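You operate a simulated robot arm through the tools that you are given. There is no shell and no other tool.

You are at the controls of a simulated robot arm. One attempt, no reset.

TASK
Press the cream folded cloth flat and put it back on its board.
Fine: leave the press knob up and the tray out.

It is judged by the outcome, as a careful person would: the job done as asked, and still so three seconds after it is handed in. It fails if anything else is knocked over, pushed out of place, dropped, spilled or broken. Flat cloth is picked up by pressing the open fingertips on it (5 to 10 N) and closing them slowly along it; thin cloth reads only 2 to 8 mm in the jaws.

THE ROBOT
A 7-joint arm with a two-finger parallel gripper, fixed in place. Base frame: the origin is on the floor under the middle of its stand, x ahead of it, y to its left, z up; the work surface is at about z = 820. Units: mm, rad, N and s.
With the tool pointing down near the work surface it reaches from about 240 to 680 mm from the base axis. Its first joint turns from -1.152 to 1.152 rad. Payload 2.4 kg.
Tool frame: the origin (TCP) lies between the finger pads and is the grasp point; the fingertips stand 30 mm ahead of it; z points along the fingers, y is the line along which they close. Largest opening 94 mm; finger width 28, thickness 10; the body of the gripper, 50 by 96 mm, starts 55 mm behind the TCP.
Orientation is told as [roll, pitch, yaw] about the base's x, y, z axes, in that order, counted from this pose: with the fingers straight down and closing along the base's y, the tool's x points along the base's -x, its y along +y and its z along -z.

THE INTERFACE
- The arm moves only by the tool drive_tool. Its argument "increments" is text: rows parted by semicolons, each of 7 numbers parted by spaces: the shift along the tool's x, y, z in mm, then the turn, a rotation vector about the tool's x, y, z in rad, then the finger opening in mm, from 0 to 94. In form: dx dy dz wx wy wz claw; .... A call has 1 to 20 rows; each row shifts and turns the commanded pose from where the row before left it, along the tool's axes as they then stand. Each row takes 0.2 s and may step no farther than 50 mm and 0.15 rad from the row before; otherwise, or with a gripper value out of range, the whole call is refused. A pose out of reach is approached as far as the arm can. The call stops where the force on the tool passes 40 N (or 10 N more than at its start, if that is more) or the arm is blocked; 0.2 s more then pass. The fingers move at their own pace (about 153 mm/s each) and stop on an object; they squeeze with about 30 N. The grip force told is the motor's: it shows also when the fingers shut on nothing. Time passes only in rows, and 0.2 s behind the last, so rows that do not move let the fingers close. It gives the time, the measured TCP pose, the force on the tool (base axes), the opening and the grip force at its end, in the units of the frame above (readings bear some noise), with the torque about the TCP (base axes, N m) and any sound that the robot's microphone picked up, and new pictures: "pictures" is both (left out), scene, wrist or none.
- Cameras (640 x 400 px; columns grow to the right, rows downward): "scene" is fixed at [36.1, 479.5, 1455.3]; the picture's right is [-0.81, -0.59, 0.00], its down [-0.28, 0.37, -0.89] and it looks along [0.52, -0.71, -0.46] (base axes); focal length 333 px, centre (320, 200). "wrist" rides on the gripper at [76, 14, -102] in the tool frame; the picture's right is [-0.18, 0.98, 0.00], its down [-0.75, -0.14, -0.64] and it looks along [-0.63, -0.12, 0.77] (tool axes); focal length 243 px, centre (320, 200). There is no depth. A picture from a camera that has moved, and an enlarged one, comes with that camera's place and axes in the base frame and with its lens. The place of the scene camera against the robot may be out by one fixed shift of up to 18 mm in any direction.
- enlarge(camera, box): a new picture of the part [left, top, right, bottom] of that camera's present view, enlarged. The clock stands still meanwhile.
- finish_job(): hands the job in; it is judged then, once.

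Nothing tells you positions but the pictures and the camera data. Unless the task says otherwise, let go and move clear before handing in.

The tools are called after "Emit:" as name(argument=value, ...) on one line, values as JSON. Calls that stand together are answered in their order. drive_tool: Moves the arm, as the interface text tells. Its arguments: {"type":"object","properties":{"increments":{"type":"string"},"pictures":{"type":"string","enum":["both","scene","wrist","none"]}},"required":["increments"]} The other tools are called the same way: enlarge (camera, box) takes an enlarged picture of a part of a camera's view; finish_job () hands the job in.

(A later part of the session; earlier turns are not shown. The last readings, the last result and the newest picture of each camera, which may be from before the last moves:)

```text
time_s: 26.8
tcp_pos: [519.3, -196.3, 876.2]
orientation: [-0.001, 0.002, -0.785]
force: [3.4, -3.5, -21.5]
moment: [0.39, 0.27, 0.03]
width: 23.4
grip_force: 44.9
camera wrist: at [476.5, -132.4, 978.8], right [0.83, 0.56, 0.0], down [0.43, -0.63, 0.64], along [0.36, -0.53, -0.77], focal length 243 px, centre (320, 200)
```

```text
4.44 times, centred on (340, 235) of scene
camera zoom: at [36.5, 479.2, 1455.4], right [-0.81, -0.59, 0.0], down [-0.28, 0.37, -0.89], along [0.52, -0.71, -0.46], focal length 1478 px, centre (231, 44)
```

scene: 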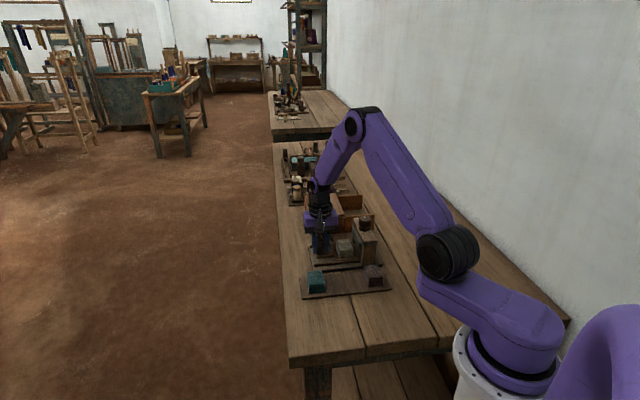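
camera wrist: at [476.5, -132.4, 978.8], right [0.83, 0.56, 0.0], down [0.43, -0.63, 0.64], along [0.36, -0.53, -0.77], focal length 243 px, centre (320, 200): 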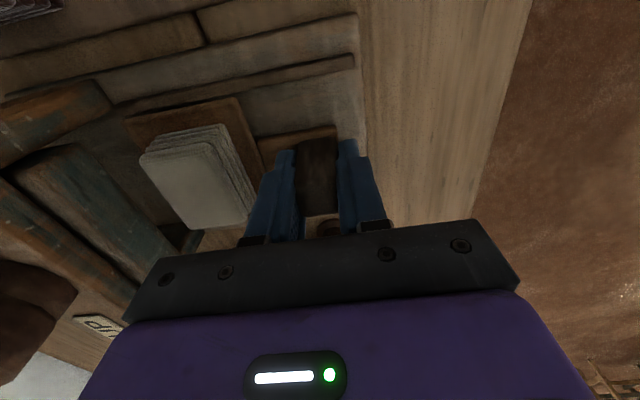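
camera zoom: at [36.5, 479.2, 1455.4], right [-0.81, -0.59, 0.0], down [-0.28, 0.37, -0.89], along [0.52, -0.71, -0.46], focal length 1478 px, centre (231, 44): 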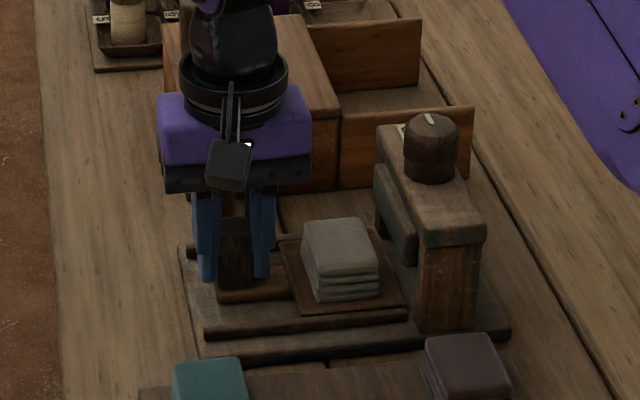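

The tray is halfway with the cloth still centred on it. I'll relieve the small load and keep sliding in.

Emit:
drive_tool(increments="-0.4 -4 0.9 0 0 0 16;0 -8 0 0 0 0 16;0 -8 0 0 0 0 16;0 -8 0 0 0 0 16;0 0 0 0 0 0 16")

Emit:
enlarge(camera="scene", box=[280, 190, 400, 280])

Emit:
enlarge(camera="wrist", box=[0, 80, 320, 280])

```text
time_s: 28.0
tcp_pos: [498.3, -217.1, 877.0]
orientation: [0.001, 0.0, -0.786]
force: [-0.9, 0.4, -6.4]
moment: [0.82, 0.82, 0.14]
width: 23.4
grip_force: 44.0
camera wrist: at [456.0, -152.6, 978.7], right [0.83, 0.56, 0.0], down [0.43, -0.63, 0.64], along [0.36, -0.53, -0.77], focal length 243 px, centre (320, 200)
```

scene: 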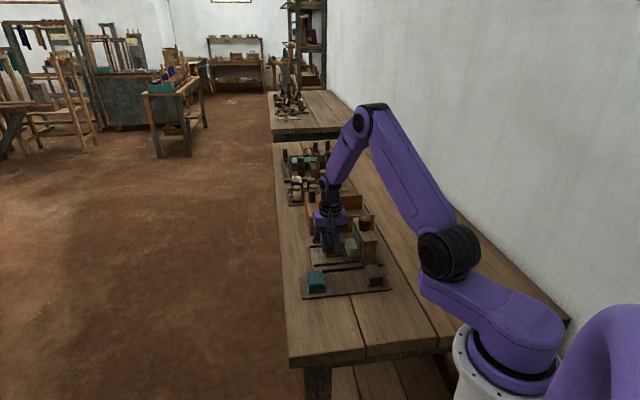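
wrist: 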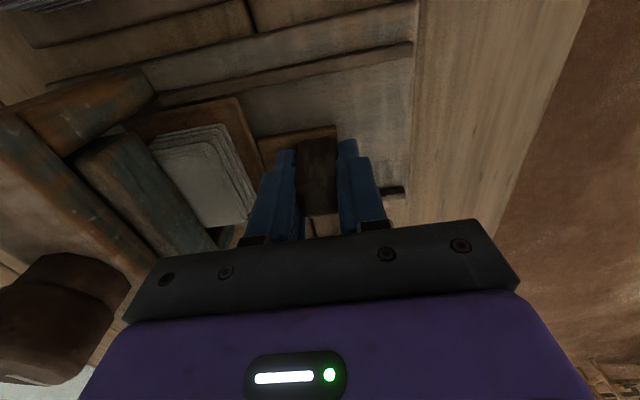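

```text
4.44 times, centred on (340, 235) of scene
camera zoom: at [36.2, 479.4, 1455.4], right [-0.81, -0.59, 0.0], down [-0.28, 0.37, -0.89], along [0.52, -0.71, -0.46], focal length 1478 px, centre (231, 44)
```

zoom: 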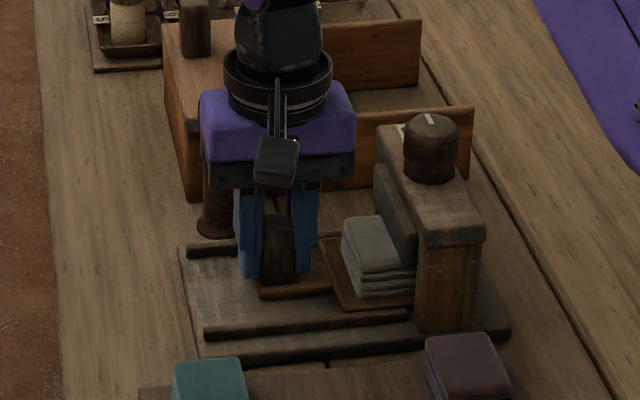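

```text
2.00 times, centred on (160, 180) of wrist
camera zoom: at [456.0, -152.6, 978.7], right [0.83, 0.56, 0.0], down [0.43, -0.63, 0.64], along [0.36, -0.53, -0.77], focal length 485 px, centre (640, 240)
```

zoom: 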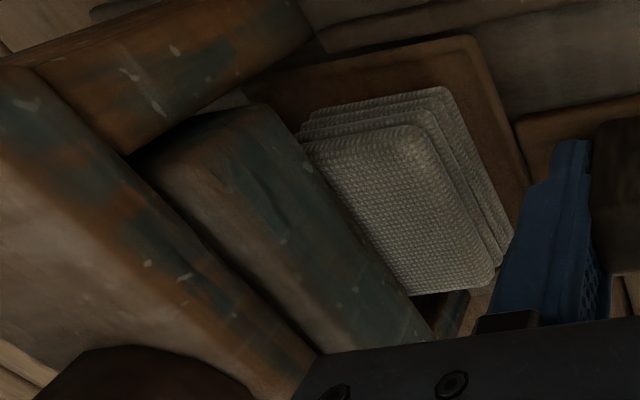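

The cloth is starting to go under the platen; about 30 mm more is needed to centre it. To keep the gripper body clear of the knob, I'll re-grip the peg about 16 mm higher before the last stretch.

Emit:
drive_tool(increments="0 0 0 0 0 0 32;0 0 0 0 0 0 36;0 0 -8 0 0 0 36;0 0 -8 0 0 0 36;0 0 0 0 0 0 28;0 0 0 0 0 0 22;0 0 0 0 0 0 16;0 0 0 0 0 0 16")

Emit:
enlarge(camera="scene", box=[280, 190, 400, 280])

```text
time_s: 29.8
tcp_pos: [499.1, -215.9, 891.6]
orientation: [-0.001, 0.001, -0.786]
force: [0.1, 0.1, -0.6]
moment: [-0.06, -0.11, 0.03]
width: 23.3
grip_force: 44.5
camera wrist: at [456.1, -151.9, 994.2], right [0.83, 0.56, 0.0], down [0.43, -0.63, 0.64], along [0.36, -0.53, -0.77], focal length 243 px, centre (320, 200)
```

scene: 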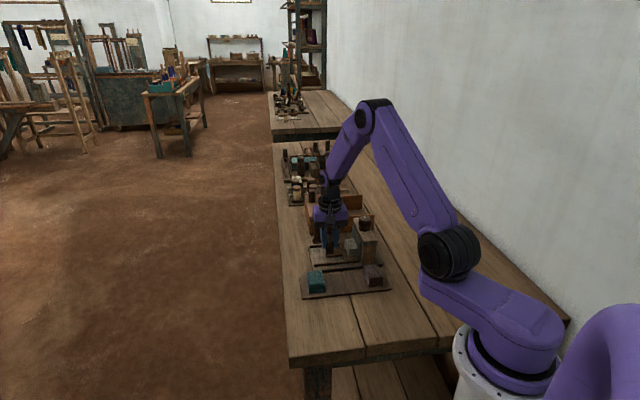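
wrist: 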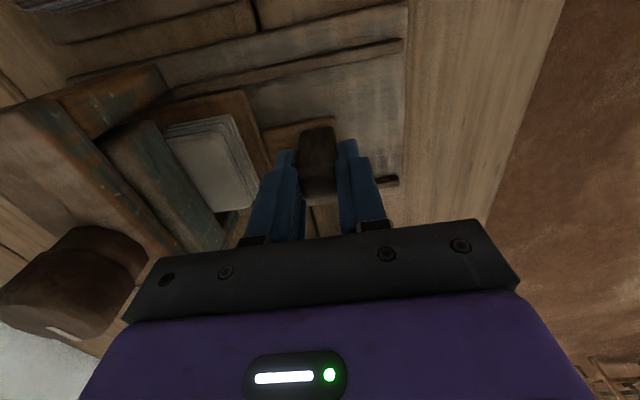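

```text
4.44 times, centred on (340, 235) of scene
camera zoom: at [36.1, 479.5, 1455.3], right [-0.81, -0.59, 0.0], down [-0.28, 0.37, -0.89], along [0.52, -0.71, -0.46], focal length 1478 px, centre (231, 44)
```

zoom: 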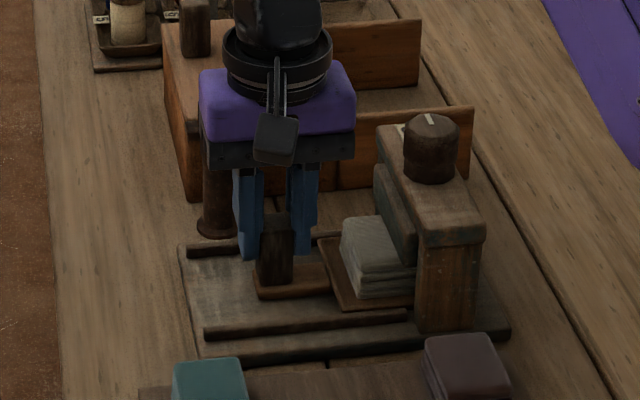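

Re-gripped higher with no stray load. Sliding the last stretch in 4–5 mm steps.

Emit:
drive_tool(increments="0 -5 0 0 0 0 16;0 -5 0 0 0 0 16;0 -5 0 0 0 0 16;0 -4 0 0 0 0 16;0 0 0 0 0 0 16")

Emit:
enlarge(camera="scene", box=[300, 195, 400, 270])

Emit:
enlarge(camera="wrist", box=[0, 80, 320, 280])

```text
time_s: 31.0
tcp_pos: [486.4, -229.4, 891.9]
orientation: [0.001, 0.0, -0.785]
force: [5.7, -5.3, -13.3]
moment: [0.33, 0.32, 0.11]
width: 23.5
grip_force: 45.1
camera wrist: at [443.2, -164.9, 994.1], right [0.83, 0.56, 0.0], down [0.43, -0.63, 0.64], along [0.36, -0.53, -0.77], focal length 243 px, centre (320, 200)
```

scene: 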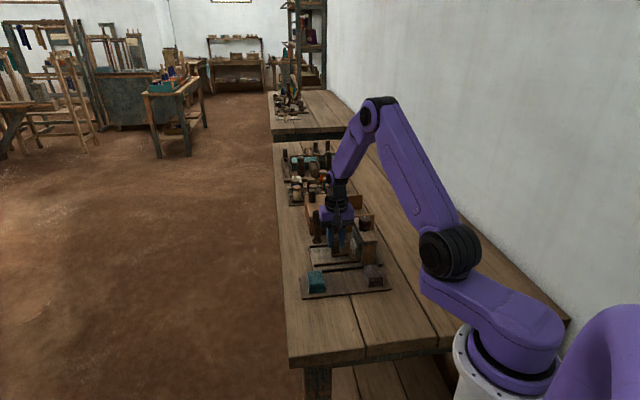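
wrist: 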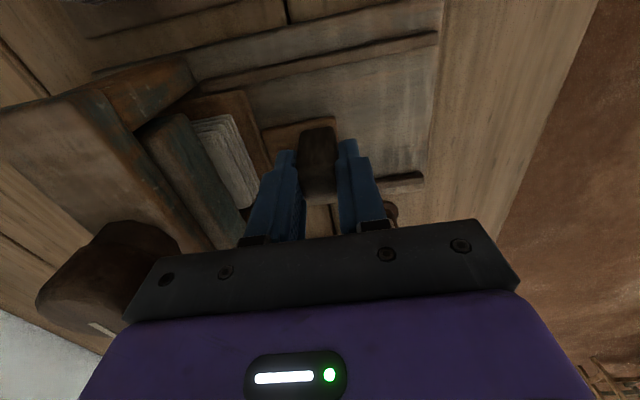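

```text
5.33 times, centred on (350, 232) of scene
camera zoom: at [36.4, 479.2, 1455.4], right [-0.81, -0.59, 0.0], down [-0.28, 0.37, -0.89], along [0.52, -0.71, -0.46], focal length 1774 px, centre (160, 27)
```

zoom: 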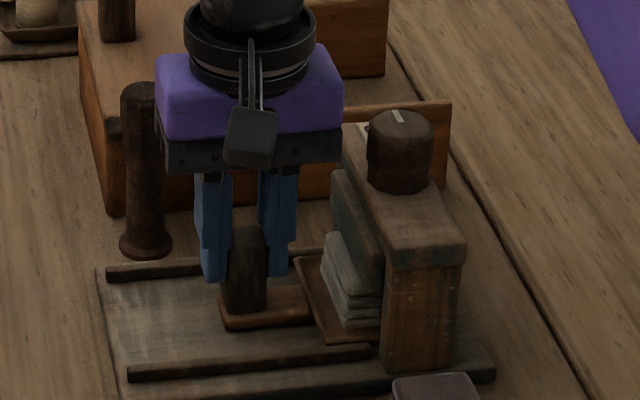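

```text
2.00 times, centred on (160, 180) of wrist
camera zoom: at [443.2, -164.9, 994.1], right [0.83, 0.56, 0.0], down [0.43, -0.63, 0.64], along [0.36, -0.53, -0.77], focal length 485 px, centre (640, 240)
```

zoom: 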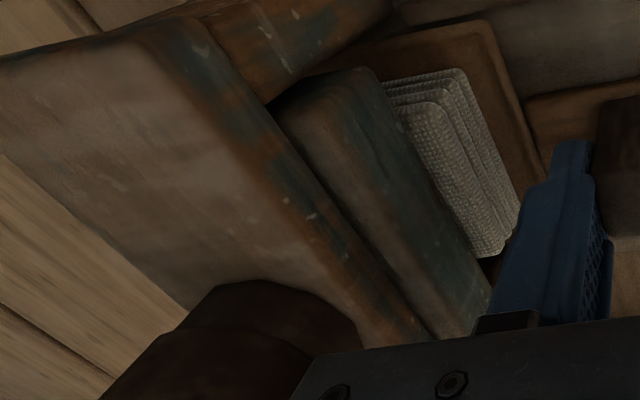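

Nearly there; about 14 mm to go. I'll re-grip 6 mm higher on the peg so the gripper body passes above the knob's height, then finish the slide.

Emit:
drive_tool(increments="0 0 0 0 0 0 32;0 0 0 0 0 0 36;0 0 -6 0 0 0 36;0 0 0 0 0 0 28;0 0 0 0 0 0 22;0 0 0 0 0 0 16;0 0 0 0 0 0 16;0 -4 0 0 0 0 16;0 -4 0 0 0 0 16;0 -3 0 0 0 0 16;0 0 0 0 0 0 16")

Emit:
enlarge(camera="scene", box=[300, 195, 400, 270])

Emit:
enlarge(camera="wrist", box=[0, 80, 320, 280])

```text
time_s: 33.4
tcp_pos: [479.0, -237.7, 897.5]
orientation: [-0.001, 0.0, -0.787]
force: [-1.4, 1.1, 2.6]
moment: [0.05, 0.04, 0.11]
width: 23.0
grip_force: 44.9
camera wrist: at [435.3, -173.2, 1000.6], right [0.83, 0.56, 0.0], down [0.43, -0.63, 0.64], along [0.36, -0.53, -0.77], focal length 243 px, centre (320, 200)
```

scene: 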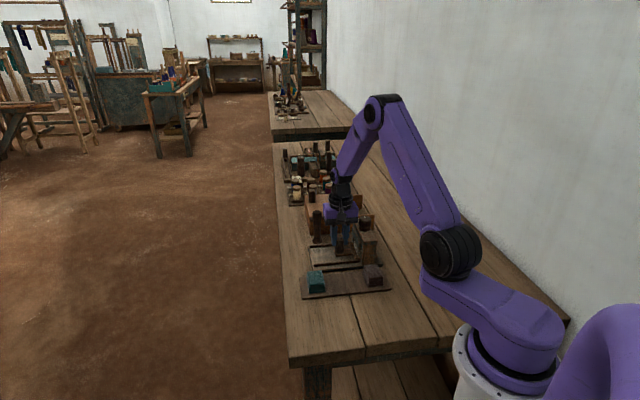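
wrist: 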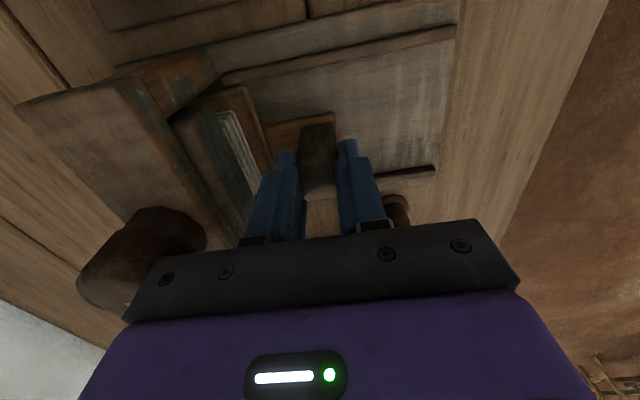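

```text
5.33 times, centred on (350, 232) of scene
camera zoom: at [36.0, 479.6, 1455.3], right [-0.81, -0.59, 0.0], down [-0.28, 0.37, -0.89], along [0.52, -0.71, -0.46], focal length 1774 px, centre (160, 27)
```

zoom: 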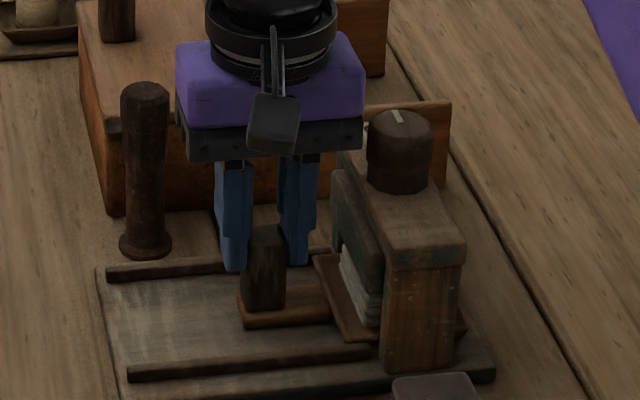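

```text
2.00 times, centred on (160, 180) of wrist
camera zoom: at [435.3, -173.2, 1000.6], right [0.83, 0.56, 0.0], down [0.43, -0.63, 0.64], along [0.36, -0.53, -0.77], focal length 485 px, centre (640, 240)
```

zoom: 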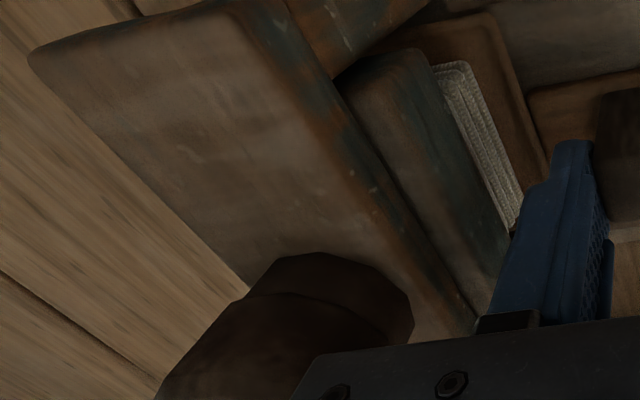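

The cloth is almost fully under the platen. I'll advance a few more millimetres, feeling for an end stop.

Emit:
drive_tool(increments="0 -2 0 0 0 0 16;0 -2 0 0 0 0 16;0 0 0 0 0 0 16", pictures="none")

```text
time_s: 34.2
tcp_pos: [477.5, -238.1, 898.5]
orientation: [0.002, -0.003, -0.783]
force: [14.8, 15.8, -3.9]
moment: [0.57, -0.18, -0.28]
width: 23.1
grip_force: 45.1
```

The tray hit its end stop (21 N along the slide), so it's fully in. I'll relax the push, release the peg and rise straight up.

Emit:
drive_tool(increments="0 1.5 0 0 0 0 16;0 0 0 0 0 0 28;0 0 0 0 0 0 36;0 0 -20 0 0 0 36;0 0 -40 0 0 0 36;0 0 -40 0 0 0 36;0 0 0 0 0 0 36")

Emit:
enlarge(camera="scene", box=[300, 195, 400, 270])

Emit:
enlarge(camera="wrist", box=[100, 40, 420, 240])

```text
time_s: 35.8
tcp_pos: [477.3, -238.8, 997.4]
orientation: [-0.002, 0.001, -0.785]
force: [0.5, 0.1, 0.0]
moment: [0.01, -0.01, 0.01]
width: 35.9
grip_force: 0.1
camera wrist: at [434.0, -174.1, 1100.5], right [0.83, 0.56, 0.0], down [0.43, -0.63, 0.64], along [0.36, -0.53, -0.77], focal length 243 px, centre (320, 200)
```

scene: 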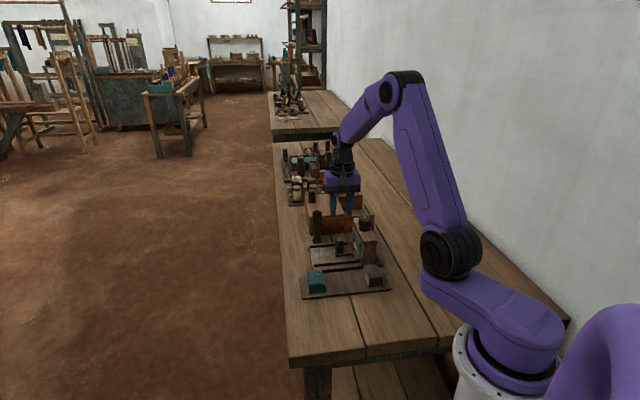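
wrist: 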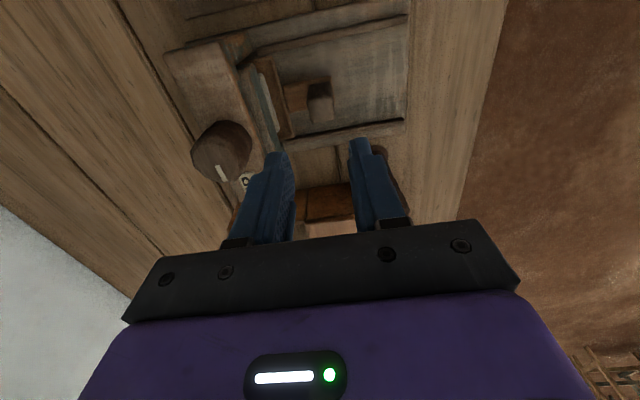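

```text
5.33 times, centred on (350, 232) of scene
camera zoom: at [36.0, 479.5, 1455.3], right [-0.81, -0.59, 0.0], down [-0.28, 0.37, -0.89], along [0.52, -0.71, -0.46], focal length 1774 px, centre (160, 27)
```

zoom: 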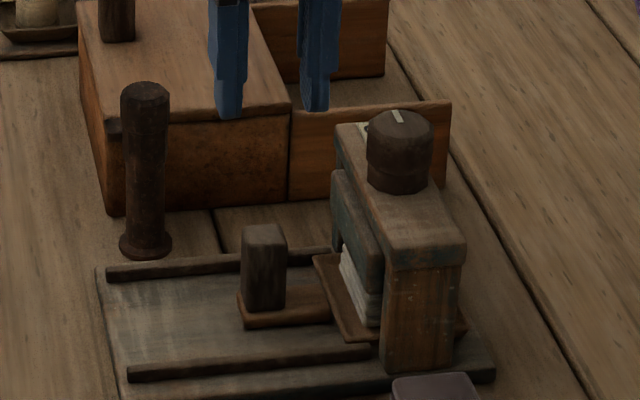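

```text
2.00 times, centred on (260, 140) of wrist
camera zoom: at [434.0, -174.1, 1100.5], right [0.83, 0.56, 0.0], down [0.43, -0.63, 0.64], along [0.36, -0.53, -0.77], focal length 485 px, centre (440, 320)
```

zoom: 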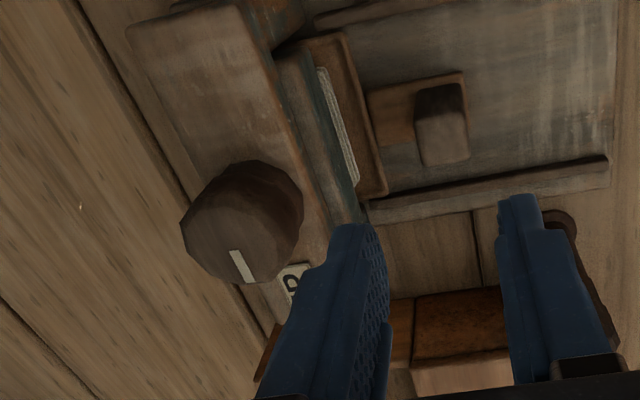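

The tray is fully in with the cloth beneath the platen. Next I move above the knob (about (422, -288), top z ≈ 949), turn the tool to yaw 0 so I can rotate either way, and check centring.

Emit:
drive_tool(increments="1.9 -37 -8 0 0 0 66;1.9 -37 -8 0 0 0 66;0 0 0 0 0 -0.131 66;0 0 0 0 0 -0.131 66;0 0 0 0 0 -0.131 66;0 0 0 0 0 -0.131 66;0 0 0 0 0 -0.131 66;0 0 0 0 0 -0.131 66;0 0 0 0 0 0 66")

Emit:
enlarge(camera="wrist", box=[220, 60, 420, 200])

```text
time_s: 37.8
tcp_pos: [421.9, -289.6, 1014.5]
orientation: [0.002, -0.001, 0.003]
force: [1.0, 0.7, 0.5]
moment: [-0.02, 0.01, 0.04]
width: 66.1
grip_force: 0.1
camera wrist: at [346.0, -273.9, 1116.7], right [0.18, 0.98, 0.0], down [0.75, -0.14, 0.64], along [0.63, -0.12, -0.77], focal length 243 px, centre (320, 200)
```

scene: 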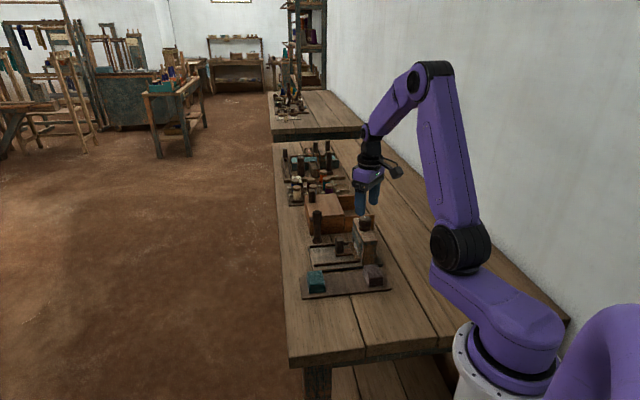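
wrist: 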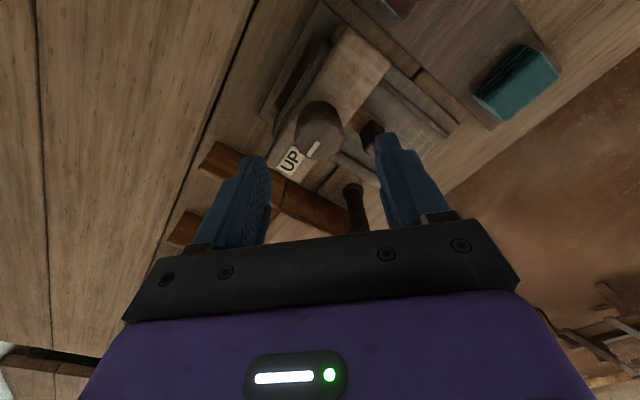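

```text
2.86 times, centred on (320, 130) of wrist
camera zoom: at [346.0, -273.9, 1116.7], right [0.18, 0.98, 0.0], down [0.75, -0.14, 0.64], along [0.63, -0.12, -0.77], focal length 693 px, centre (320, 400)
```

zoom: 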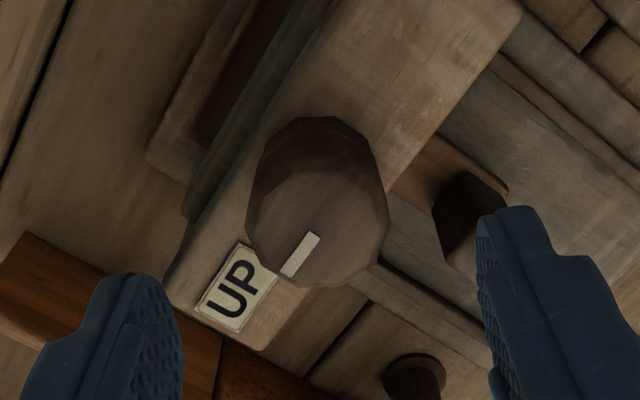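

The knob's centre refines to about (424.3, -288.9), top z ≈ 952. I'll shift 2.5 mm and descend around it, staying above the beam.

Emit:
drive_tool(increments="-2.4 0.7 20 0 0 0 66;0 0 20 0 0 0 66;0 0 20 0 0 0 66;0 0 0 0 0 0 66")

Emit:
enlarge(camera="wrist", box=[200, 80, 440, 248])

Emit:
enlarge(camera="scene", box=[310, 180, 410, 255])

```text
time_s: 38.8
tcp_pos: [424.1, -288.7, 955.0]
orientation: [0.0, 0.0, -0.001]
force: [-0.2, 0.0, -0.2]
moment: [0.02, 0.01, -0.02]
width: 66.2
grip_force: 0.1
camera wrist: at [348.6, -273.4, 1057.5], right [0.18, 0.98, 0.0], down [0.75, -0.14, 0.64], along [0.63, -0.12, -0.77], focal length 243 px, centre (320, 200)
```

scene: 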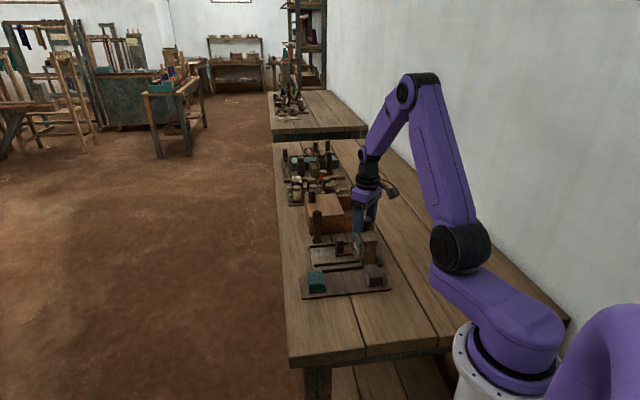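
wrist: 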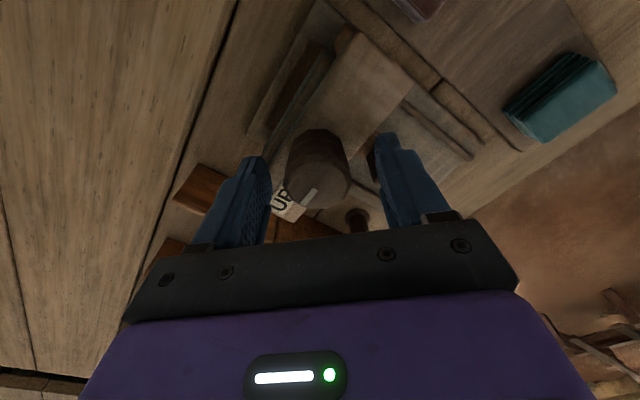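

```text
2.38 times, centred on (320, 164) of wrist
camera zoom: at [348.6, -273.4, 1057.5], right [0.18, 0.98, 0.0], down [0.75, -0.14, 0.64], along [0.63, -0.12, -0.77], focal length 578 px, centre (320, 286)
```

zoom: 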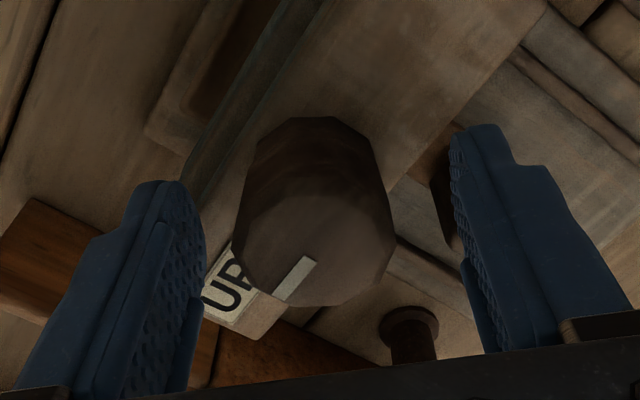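

```text
5.33 times, centred on (360, 218) of scene
camera zoom: at [36.1, 479.5, 1455.3], right [-0.81, -0.59, 0.0], down [-0.28, 0.37, -0.89], along [0.52, -0.71, -0.46], focal length 1774 px, centre (107, 107)
```

zoom: 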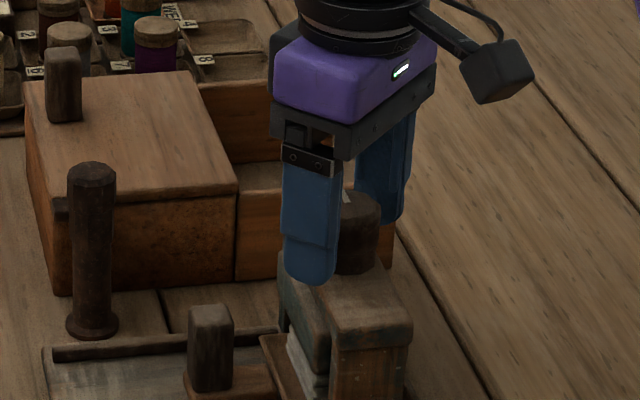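

The knob is centred between the fingers. I'll close gently on it and read the forces.

Emit:
drive_tool(increments="0 0 0 0 0 0 56;0 0 0 0 0 0 48;0 0 0 0 0 0 42;0 0 0 0 0 0 38;0 0 0 0 0 0 34;0 0 0 0 0 0 34", pictures="wrist")

```text
time_s: 40.2
tcp_pos: [424.8, -288.9, 955.3]
orientation: [-0.001, -0.002, 0.0]
force: [0.0, -7.7, -2.2]
moment: [0.0, -0.08, -0.02]
width: 38.5
grip_force: 3.5
camera wrist: at [348.4, -274.2, 1057.8], right [0.18, 0.98, 0.0], down [0.75, -0.14, 0.64], along [0.63, -0.12, -0.77], focal length 243 px, centre (320, 200)
```

wrist: 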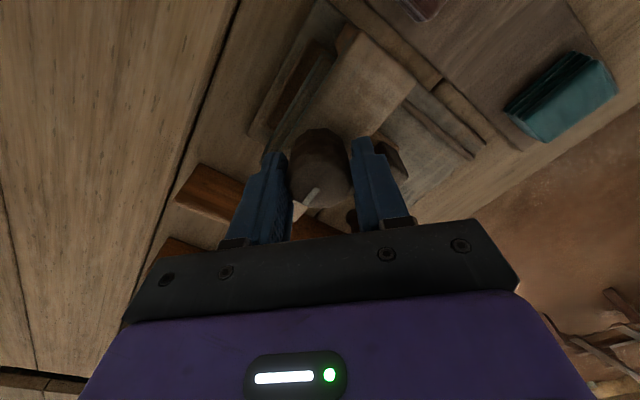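

Emit:
drive_tool(increments="0 -0.5 0 0 0 0 30;0 0 0 0 0 0 28;0 0 0 0 0 0 28", pictures="none")

```text
time_s: 41.0
tcp_pos: [424.5, -289.8, 956.1]
orientation: [-0.002, -0.001, 0.001]
force: [-0.6, -14.2, 6.6]
moment: [0.27, 0.15, -0.02]
width: 37.3
grip_force: 44.9
```

Emit:
drive_tool(increments="0 -1 0 0 0 0 28;0 0 0 0 0 0 28", pictures="none")

```text
time_s: 41.6
tcp_pos: [424.4, -290.4, 954.2]
orientation: [0.001, -0.001, 0.0]
force: [-7.6, -8.2, 18.9]
moment: [0.18, -0.6, -0.12]
width: 37.5
grip_force: 45.4
```

The knob is gripped firmly at 45 N. I'll test a small clockwise turn (seen from above) and read the twisting moment to find the free direction.

Emit:
drive_tool(increments="0 0 0 0 0 0.06 28;0 0 0 0 0 0.06 28;0 0 0 0 0 0 28", pictures="wrist")

Emit:
enlarge(camera="wrist", box=[240, 90, 400, 210])

```text
time_s: 42.4
tcp_pos: [424.6, -289.5, 955.7]
orientation: [-0.002, -0.002, -0.121]
force: [-3.3, -9.1, 25.4]
moment: [0.43, 1.07, 0.01]
width: 37.2
grip_force: 44.4
camera wrist: at [350.7, -265.7, 1057.7], right [0.3, 0.95, 0.0], down [0.73, -0.23, 0.64], along [0.61, -0.19, -0.77], focal length 243 px, centre (320, 200)
```

wrist: 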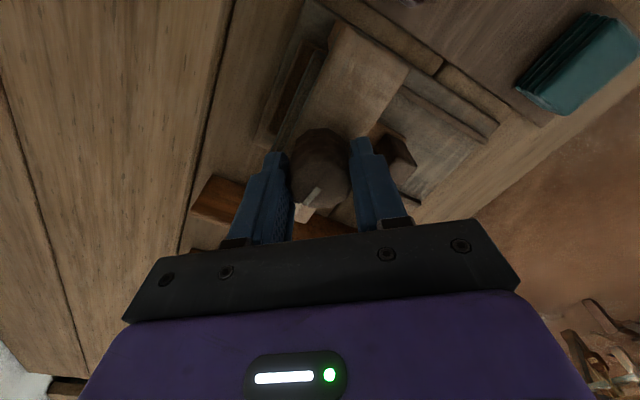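

```text
3.33 times, centred on (320, 150) of wrist
camera zoom: at [350.7, -265.7, 1057.7], right [0.3, 0.95, 0.0], down [0.73, -0.23, 0.64], along [0.61, -0.19, -0.77], focal length 809 px, centre (320, 367)
```

zoom: 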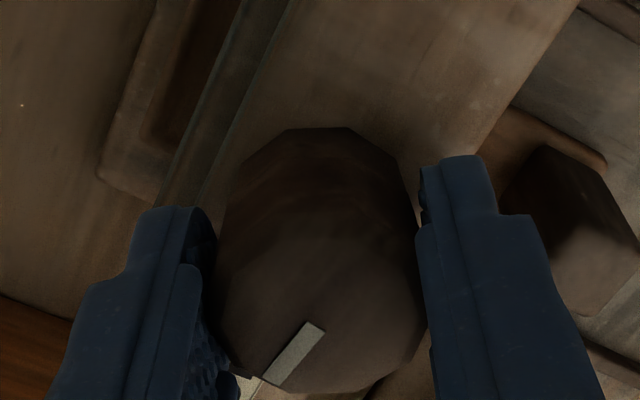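

The knob turned with the gripper with essentially no resistance, so clockwise is free. I'll continue clockwise and watch whether the platen goes down.

Emit:
drive_tool(increments="0 0 0 0 0 0.1 28;0 0 0 0 0 0.1 28;0 0 0 0 0 0.1 28;0 0 0 0 0 0.1 28;0 0 0 0 0 0 28")

Emit:
enlarge(camera="scene", box=[310, 195, 410, 270])

Emit:
enlarge(camera="wrist", box=[240, 90, 400, 210])

```text
time_s: 43.6
tcp_pos: [424.9, -289.6, 955.9]
orientation: [0.001, -0.001, -0.522]
force: [-12.7, -3.1, 33.8]
moment: [-0.06, -0.28, 0.01]
width: 37.1
grip_force: 45.4
camera wrist: at [365.7, -238.7, 1057.7], right [0.65, 0.76, 0.0], down [0.58, -0.5, 0.64], along [0.49, -0.42, -0.77], focal length 243 px, centre (320, 200)
```

scene: 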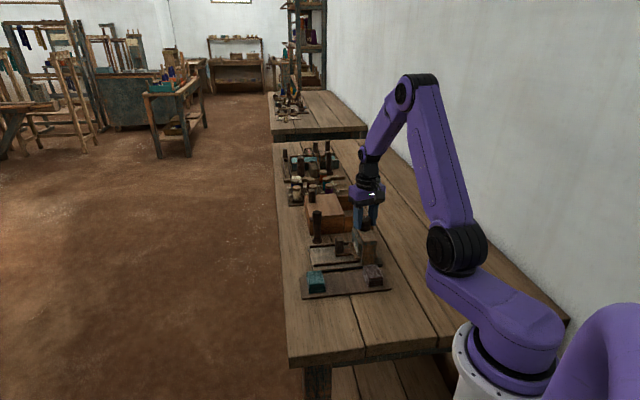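
wrist: 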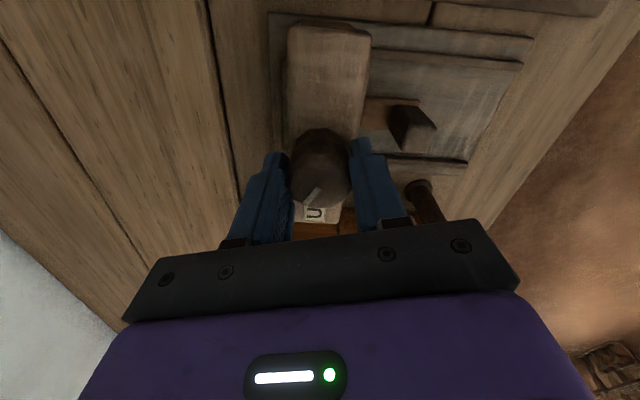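

```text
5.33 times, centred on (360, 232) of scene
camera zoom: at [35.2, 479.8, 1455.3], right [-0.81, -0.59, 0.0], down [-0.27, 0.37, -0.89], along [0.52, -0.71, -0.46], focal length 1774 px, centre (107, 27)
```

zoom: 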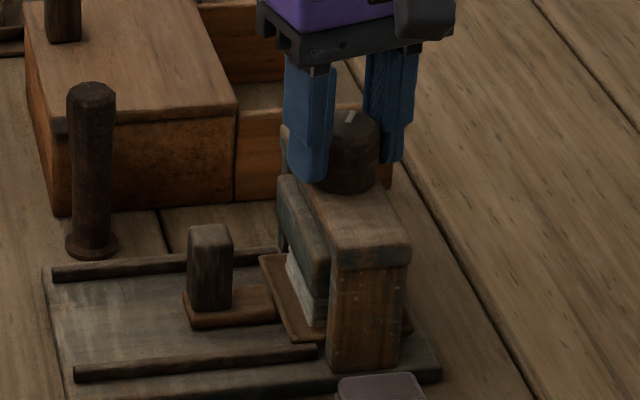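

```text
3.33 times, centred on (320, 150) of wrist
camera zoom: at [365.7, -238.7, 1057.7], right [0.65, 0.76, 0.0], down [0.58, -0.5, 0.64], along [0.49, -0.42, -0.77], focal length 809 px, centre (320, 367)
```

zoom: 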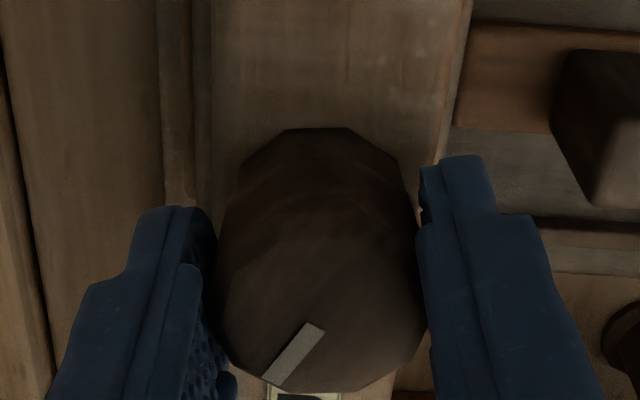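

The knob follows (about 30° turned so far). I'll ease the tool up to relieve the 34 N vertical load and keep turning clockwise.

Emit:
drive_tool(increments="0 0 -2 0 0 0 28;0 0 0 0 0 0 28", pictures="none")

```text
time_s: 44.2
tcp_pos: [423.5, -289.7, 956.2]
orientation: [0.0, -0.001, -0.517]
force: [-2.8, -8.4, -5.0]
moment: [-1.11, -0.93, -0.04]
width: 37.0
grip_force: 45.3
```

Emit:
drive_tool(increments="0 0 0 0 0 0.1 28;0 0 0 0 0 0.1 28;0 0 0 0 0 0.1 28;0 0 0 0 0 0.1 28;0 0 0 0 0 0 28")

Emit:
enlarge(camera="scene", box=[310, 195, 410, 270])

Emit:
enlarge(camera="wrist", box=[240, 60, 400, 210])

```text
time_s: 45.4
tcp_pos: [425.0, -290.3, 956.8]
orientation: [-0.002, 0.003, -0.922]
force: [5.2, -12.1, -36.8]
moment: [-0.21, -0.56, 0.0]
width: 37.5
grip_force: 44.1
camera wrist: at [390.3, -220.0, 1058.0], right [0.89, 0.45, 0.0], down [0.34, -0.69, 0.64], along [0.29, -0.57, -0.77], focal length 243 px, centre (320, 200)
```

scene: 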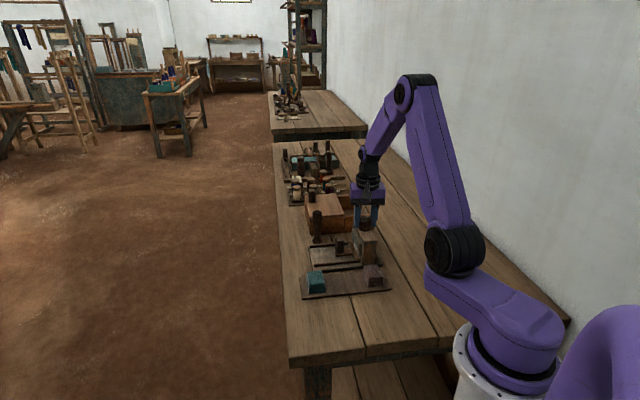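
wrist: 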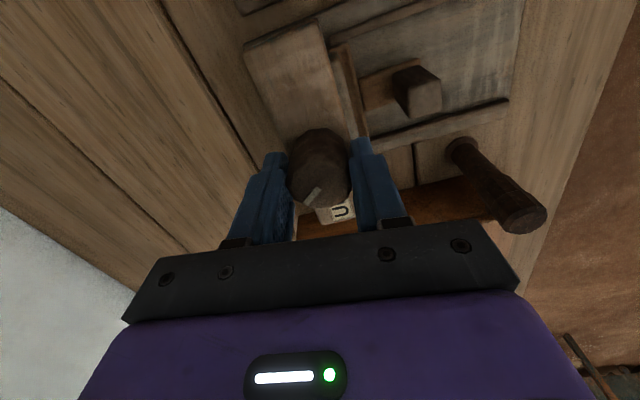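

```text
5.33 times, centred on (360, 232) of scene
camera zoom: at [36.7, 478.8, 1455.6], right [-0.81, -0.59, 0.0], down [-0.28, 0.37, -0.89], along [0.52, -0.71, -0.47], focal length 1774 px, centre (107, 27)
```

zoom: 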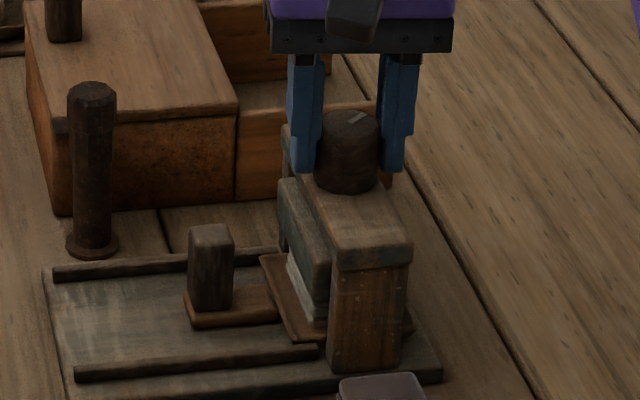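

```text
2.67 times, centred on (320, 135) of wrist
camera zoom: at [390.3, -220.0, 1058.0], right [0.89, 0.45, 0.0], down [0.34, -0.69, 0.64], along [0.29, -0.57, -0.77], focal length 647 px, centre (320, 373)
```

zoom: 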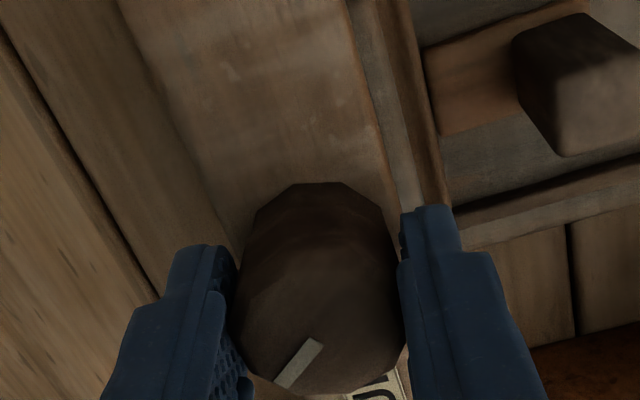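

The knob is turning smoothly and the platen may be starting to lower. I'll relieve the vertical load and take a close zoom on the platen gap.

Emit:
drive_tool(increments="0 0 1.8 0 0 0 28;0 0 0 0 0 0 28", pictures="none")

Emit:
enlarge(camera="scene", box=[340, 218, 400, 264])

```text
time_s: 46.0
tcp_pos: [423.6, -290.6, 955.5]
orientation: [-0.001, 0.001, -0.92]
force: [4.1, -8.4, -13.2]
moment: [0.68, 0.8, -0.02]
width: 37.5
grip_force: 44.8
```

```text
8.70 times, centred on (370, 241) of scene
camera zoom: at [36.4, 479.1, 1455.5], right [-0.81, -0.59, 0.0], down [-0.28, 0.37, -0.89], along [0.52, -0.71, -0.46], focal length 2892 px, centre (-115, -156)
```

zoom: 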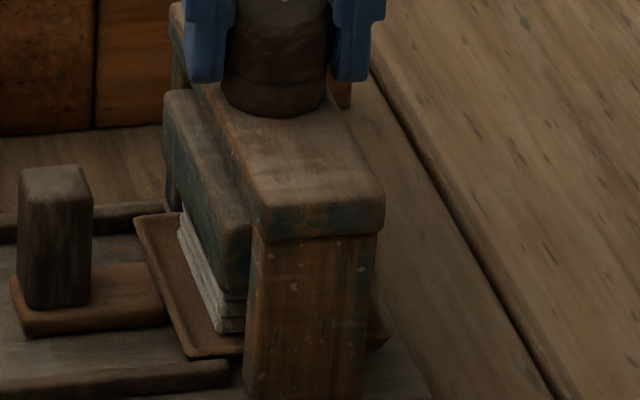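

The platen is coming down onto the cloth. Continuing clockwise in small steps with a slight lateral correction.

Emit:
drive_tool(increments="-0.6 0 0.5 0 0 0.08 28;0 0 0 0 0 0.08 28;0 0 0 0 0 0.08 28;0 0 0 0 0 0.08 28;0 0 0 0 0 0 28", pictures="wrist")

Emit:
enlarge(camera="scene", box=[340, 218, 400, 264])

```text
time_s: 47.3
tcp_pos: [425.4, -289.8, 954.8]
orientation: [-0.003, 0.002, -1.241]
force: [-5.9, 2.7, 8.4]
moment: [0.12, -0.01, 0.01]
width: 37.1
grip_force: 45.1
stopped in row 5: the force on the tool passed its limit at 41 N (the readings are from after the stop); the commanded pose is now the measured one
camera wrist: at [413.7, -212.5, 1057.9], right [0.99, 0.14, 0.0], down [0.11, -0.76, 0.64], along [0.09, -0.63, -0.77], focal length 243 px, centre (320, 200)
```

wrist: 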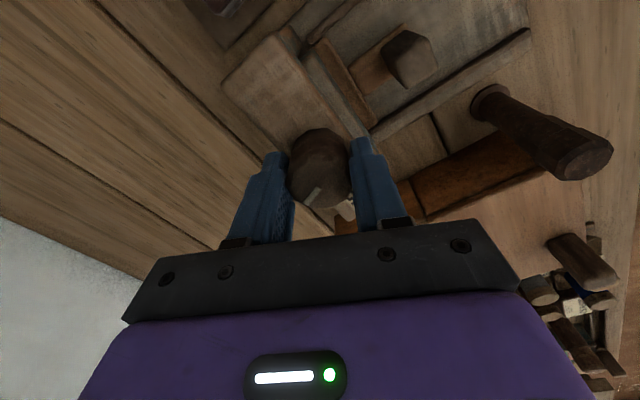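

```text
8.70 times, centred on (370, 241) of scene
camera zoom: at [35.8, 479.7, 1455.3], right [-0.81, -0.59, 0.0], down [-0.27, 0.37, -0.89], along [0.52, -0.71, -0.46], focal length 2892 px, centre (-115, -156)
```

zoom: 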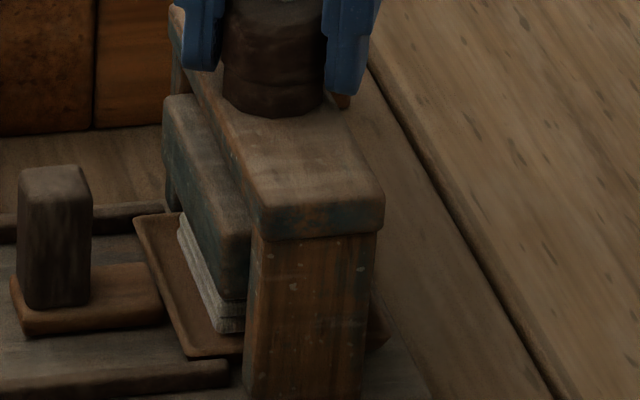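

The force limit tripped and the pose reset itself, so loads are relaxed; the platen has dropped about 7 mm for 71° of turn. I'll keep turning clockwise.

Emit:
drive_tool(increments="0 0 0 0 0 0.1 28;0 0 0 0 0 0.1 28;0 0 0 0 0 0.1 28;0 0 0 0 0 0 28", pictures="none")

```text
time_s: 48.3
tcp_pos: [424.6, -290.3, 955.4]
orientation: [-0.001, 0.001, -1.543]
force: [-13.2, 7.3, 27.8]
moment: [0.92, -0.24, -0.01]
width: 36.9
grip_force: 45.2
```

Emit:
drive_tool(increments="0.5 -0.8 -1.5 0 0 0 28;0 0 0 0 0 0.1 28;0 0 0 0 0 0.1 28;0 0 0 0 0 0.1 28;0 0 0 0 0 0 28", pictures="wrist")

Emit:
enlarge(camera="scene", box=[340, 218, 400, 264])

```text
time_s: 49.5
tcp_pos: [423.9, -290.1, 956.5]
orientation: [-0.002, 0.001, -1.842]
force: [4.2, -4.7, -30.7]
moment: [-0.91, -0.36, -0.04]
width: 37.0
grip_force: 45.1
camera wrist: at [459.1, -219.6, 1057.8], right [0.9, -0.44, 0.0], down [-0.34, -0.69, 0.64], along [-0.28, -0.58, -0.77], focal length 243 px, centre (320, 200)
```

wrist: 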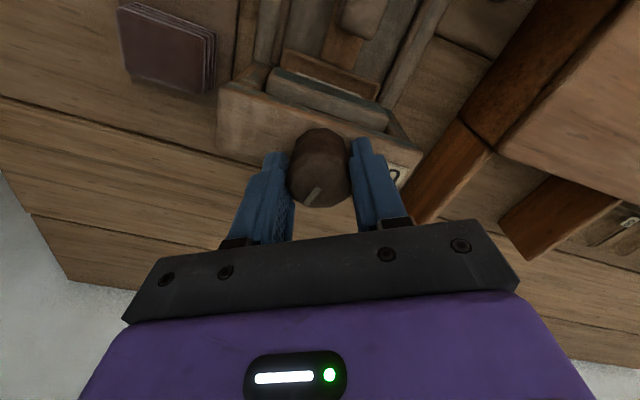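

```text
8.70 times, centred on (370, 241) of scene
camera zoom: at [36.6, 479.1, 1455.5], right [-0.81, -0.59, 0.0], down [-0.28, 0.37, -0.89], along [0.52, -0.71, -0.46], focal length 2892 px, centre (-115, -156)
```

zoom: 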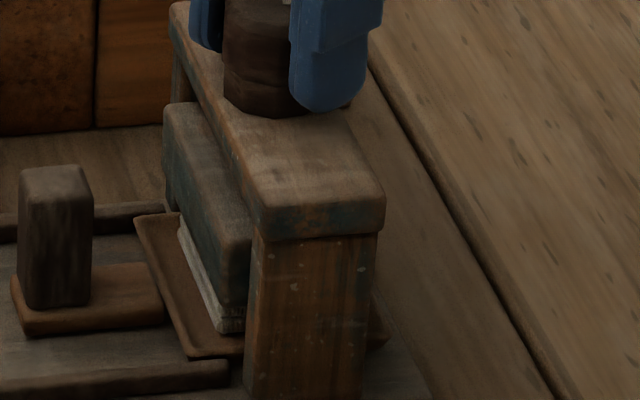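

The cloth is visibly being squeezed as the platen lowers. I'll keep turning, relieving the vertical load as I go.

Emit:
drive_tool(increments="0 0 1.4 0 0 0 28;0 0 0 0 0 0.1 28;0 0 0 0 0 0.1 28;0 0 0 0 0 0.1 28;0 0 0 0 0 0 28", pictures="none")

```text
time_s: 50.7
tcp_pos: [423.2, -289.6, 955.9]
orientation: [0.001, 0.001, -2.141]
force: [1.4, -0.5, -5.5]
moment: [-0.25, -0.01, 0.41]
width: 36.9
grip_force: 44.6
```

Emit:
drive_tool(increments="0 0 0 0 0 0.05 28;0 0 0 0 0 0 28", pictures="wrist")

Emit:
enlarge(camera="scene", box=[340, 218, 400, 264])

Emit:
enlarge(camera="wrist", box=[220, 60, 420, 210])

```text
time_s: 51.3
tcp_pos: [424.4, -290.4, 955.3]
orientation: [0.002, 0.001, -2.19]
force: [-0.4, 1.8, 8.1]
moment: [0.13, 0.35, 0.15]
width: 36.8
grip_force: 45.0
camera wrist: at [480.7, -235.3, 1058.0], right [0.69, -0.72, 0.0], down [-0.55, -0.53, 0.64], along [-0.46, -0.45, -0.77], focal length 243 px, centre (320, 200)
```

wrist: 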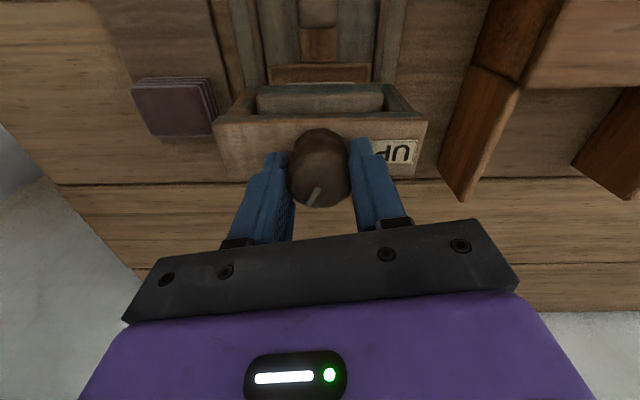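

```text
8.70 times, centred on (370, 241) of scene
camera zoom: at [35.9, 479.6, 1455.3], right [-0.81, -0.59, 0.0], down [-0.28, 0.37, -0.89], along [0.52, -0.71, -0.46], focal length 2892 px, centre (-115, -156)
```

zoom: 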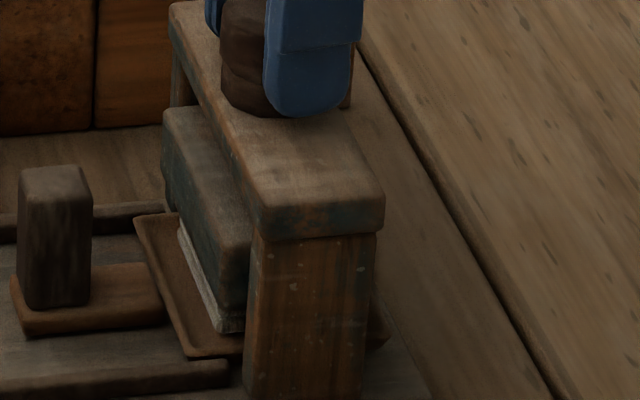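

```text
2.67 times, centred on (320, 135) of wrist
camera zoom: at [480.7, -235.3, 1058.0], right [0.69, -0.72, 0.0], down [-0.55, -0.53, 0.64], along [-0.46, -0.45, -0.77], focal length 647 px, centre (320, 373)
```

zoom: 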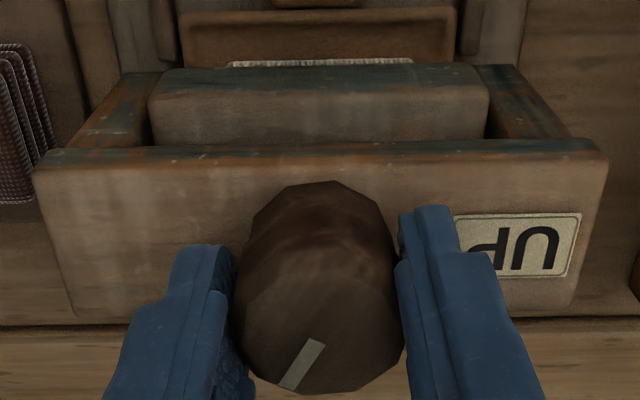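

The twisting moment has appeared (0.4 N·m), suggesting either pressing load or the end of travel. I'll turn slightly more and compare the marker with the fingers to see if it's at its stop.

Emit:
drive_tool(increments="0 0 -0.4 0 0 0.06 28;0 0 0 0 0 0.06 28", pictures="wrist")

Emit:
enlarge(camera="scene", box=[340, 218, 400, 264])

Emit:
enlarge(camera="wrist", box=[220, 60, 420, 210])

```text
time_s: 51.9
tcp_pos: [424.0, -290.4, 954.7]
orientation: [-0.001, -0.001, -2.311]
force: [-0.5, 1.3, 4.1]
moment: [0.13, -0.42, 0.23]
width: 36.8
grip_force: 31.6
camera wrist: at [486.5, -243.2, 1057.1], right [0.6, -0.8, 0.0], down [-0.61, -0.46, 0.64], along [-0.51, -0.38, -0.77], focal length 243 px, centre (320, 200)
```

wrist: 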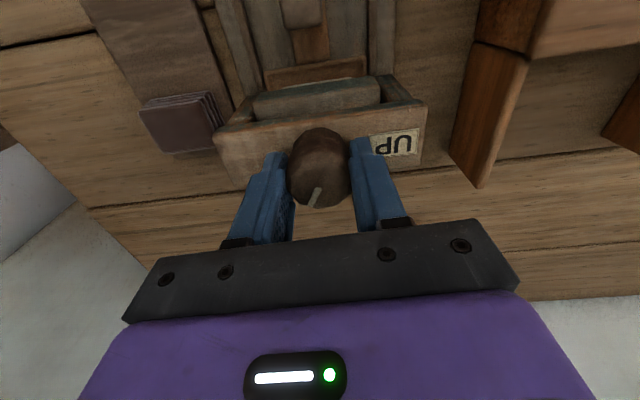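

```text
8.70 times, centred on (370, 241) of scene
camera zoom: at [35.9, 479.6, 1455.3], right [-0.81, -0.59, 0.0], down [-0.28, 0.37, -0.89], along [0.52, -0.71, -0.46], focal length 2892 px, centre (-115, -156)
```

zoom: 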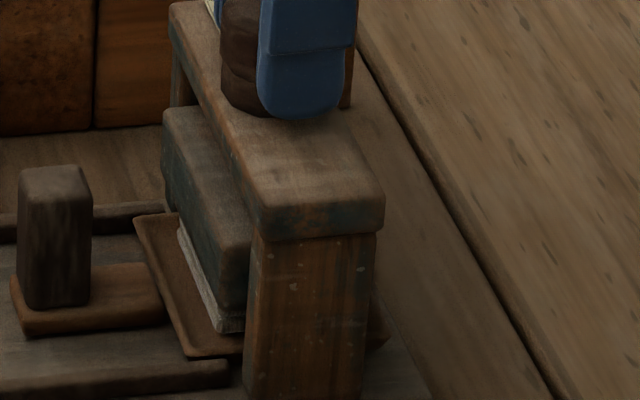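

```text
2.67 times, centred on (320, 135) of wrist
camera zoom: at [486.5, -243.2, 1057.1], right [0.6, -0.8, 0.0], down [-0.61, -0.46, 0.64], along [-0.51, -0.38, -0.77], focal length 647 px, centre (320, 373)
```

zoom: 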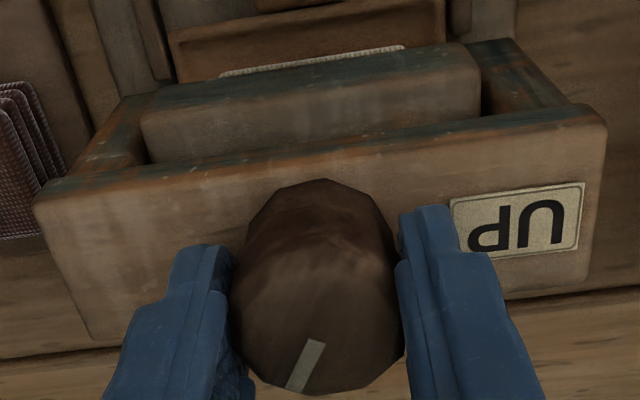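

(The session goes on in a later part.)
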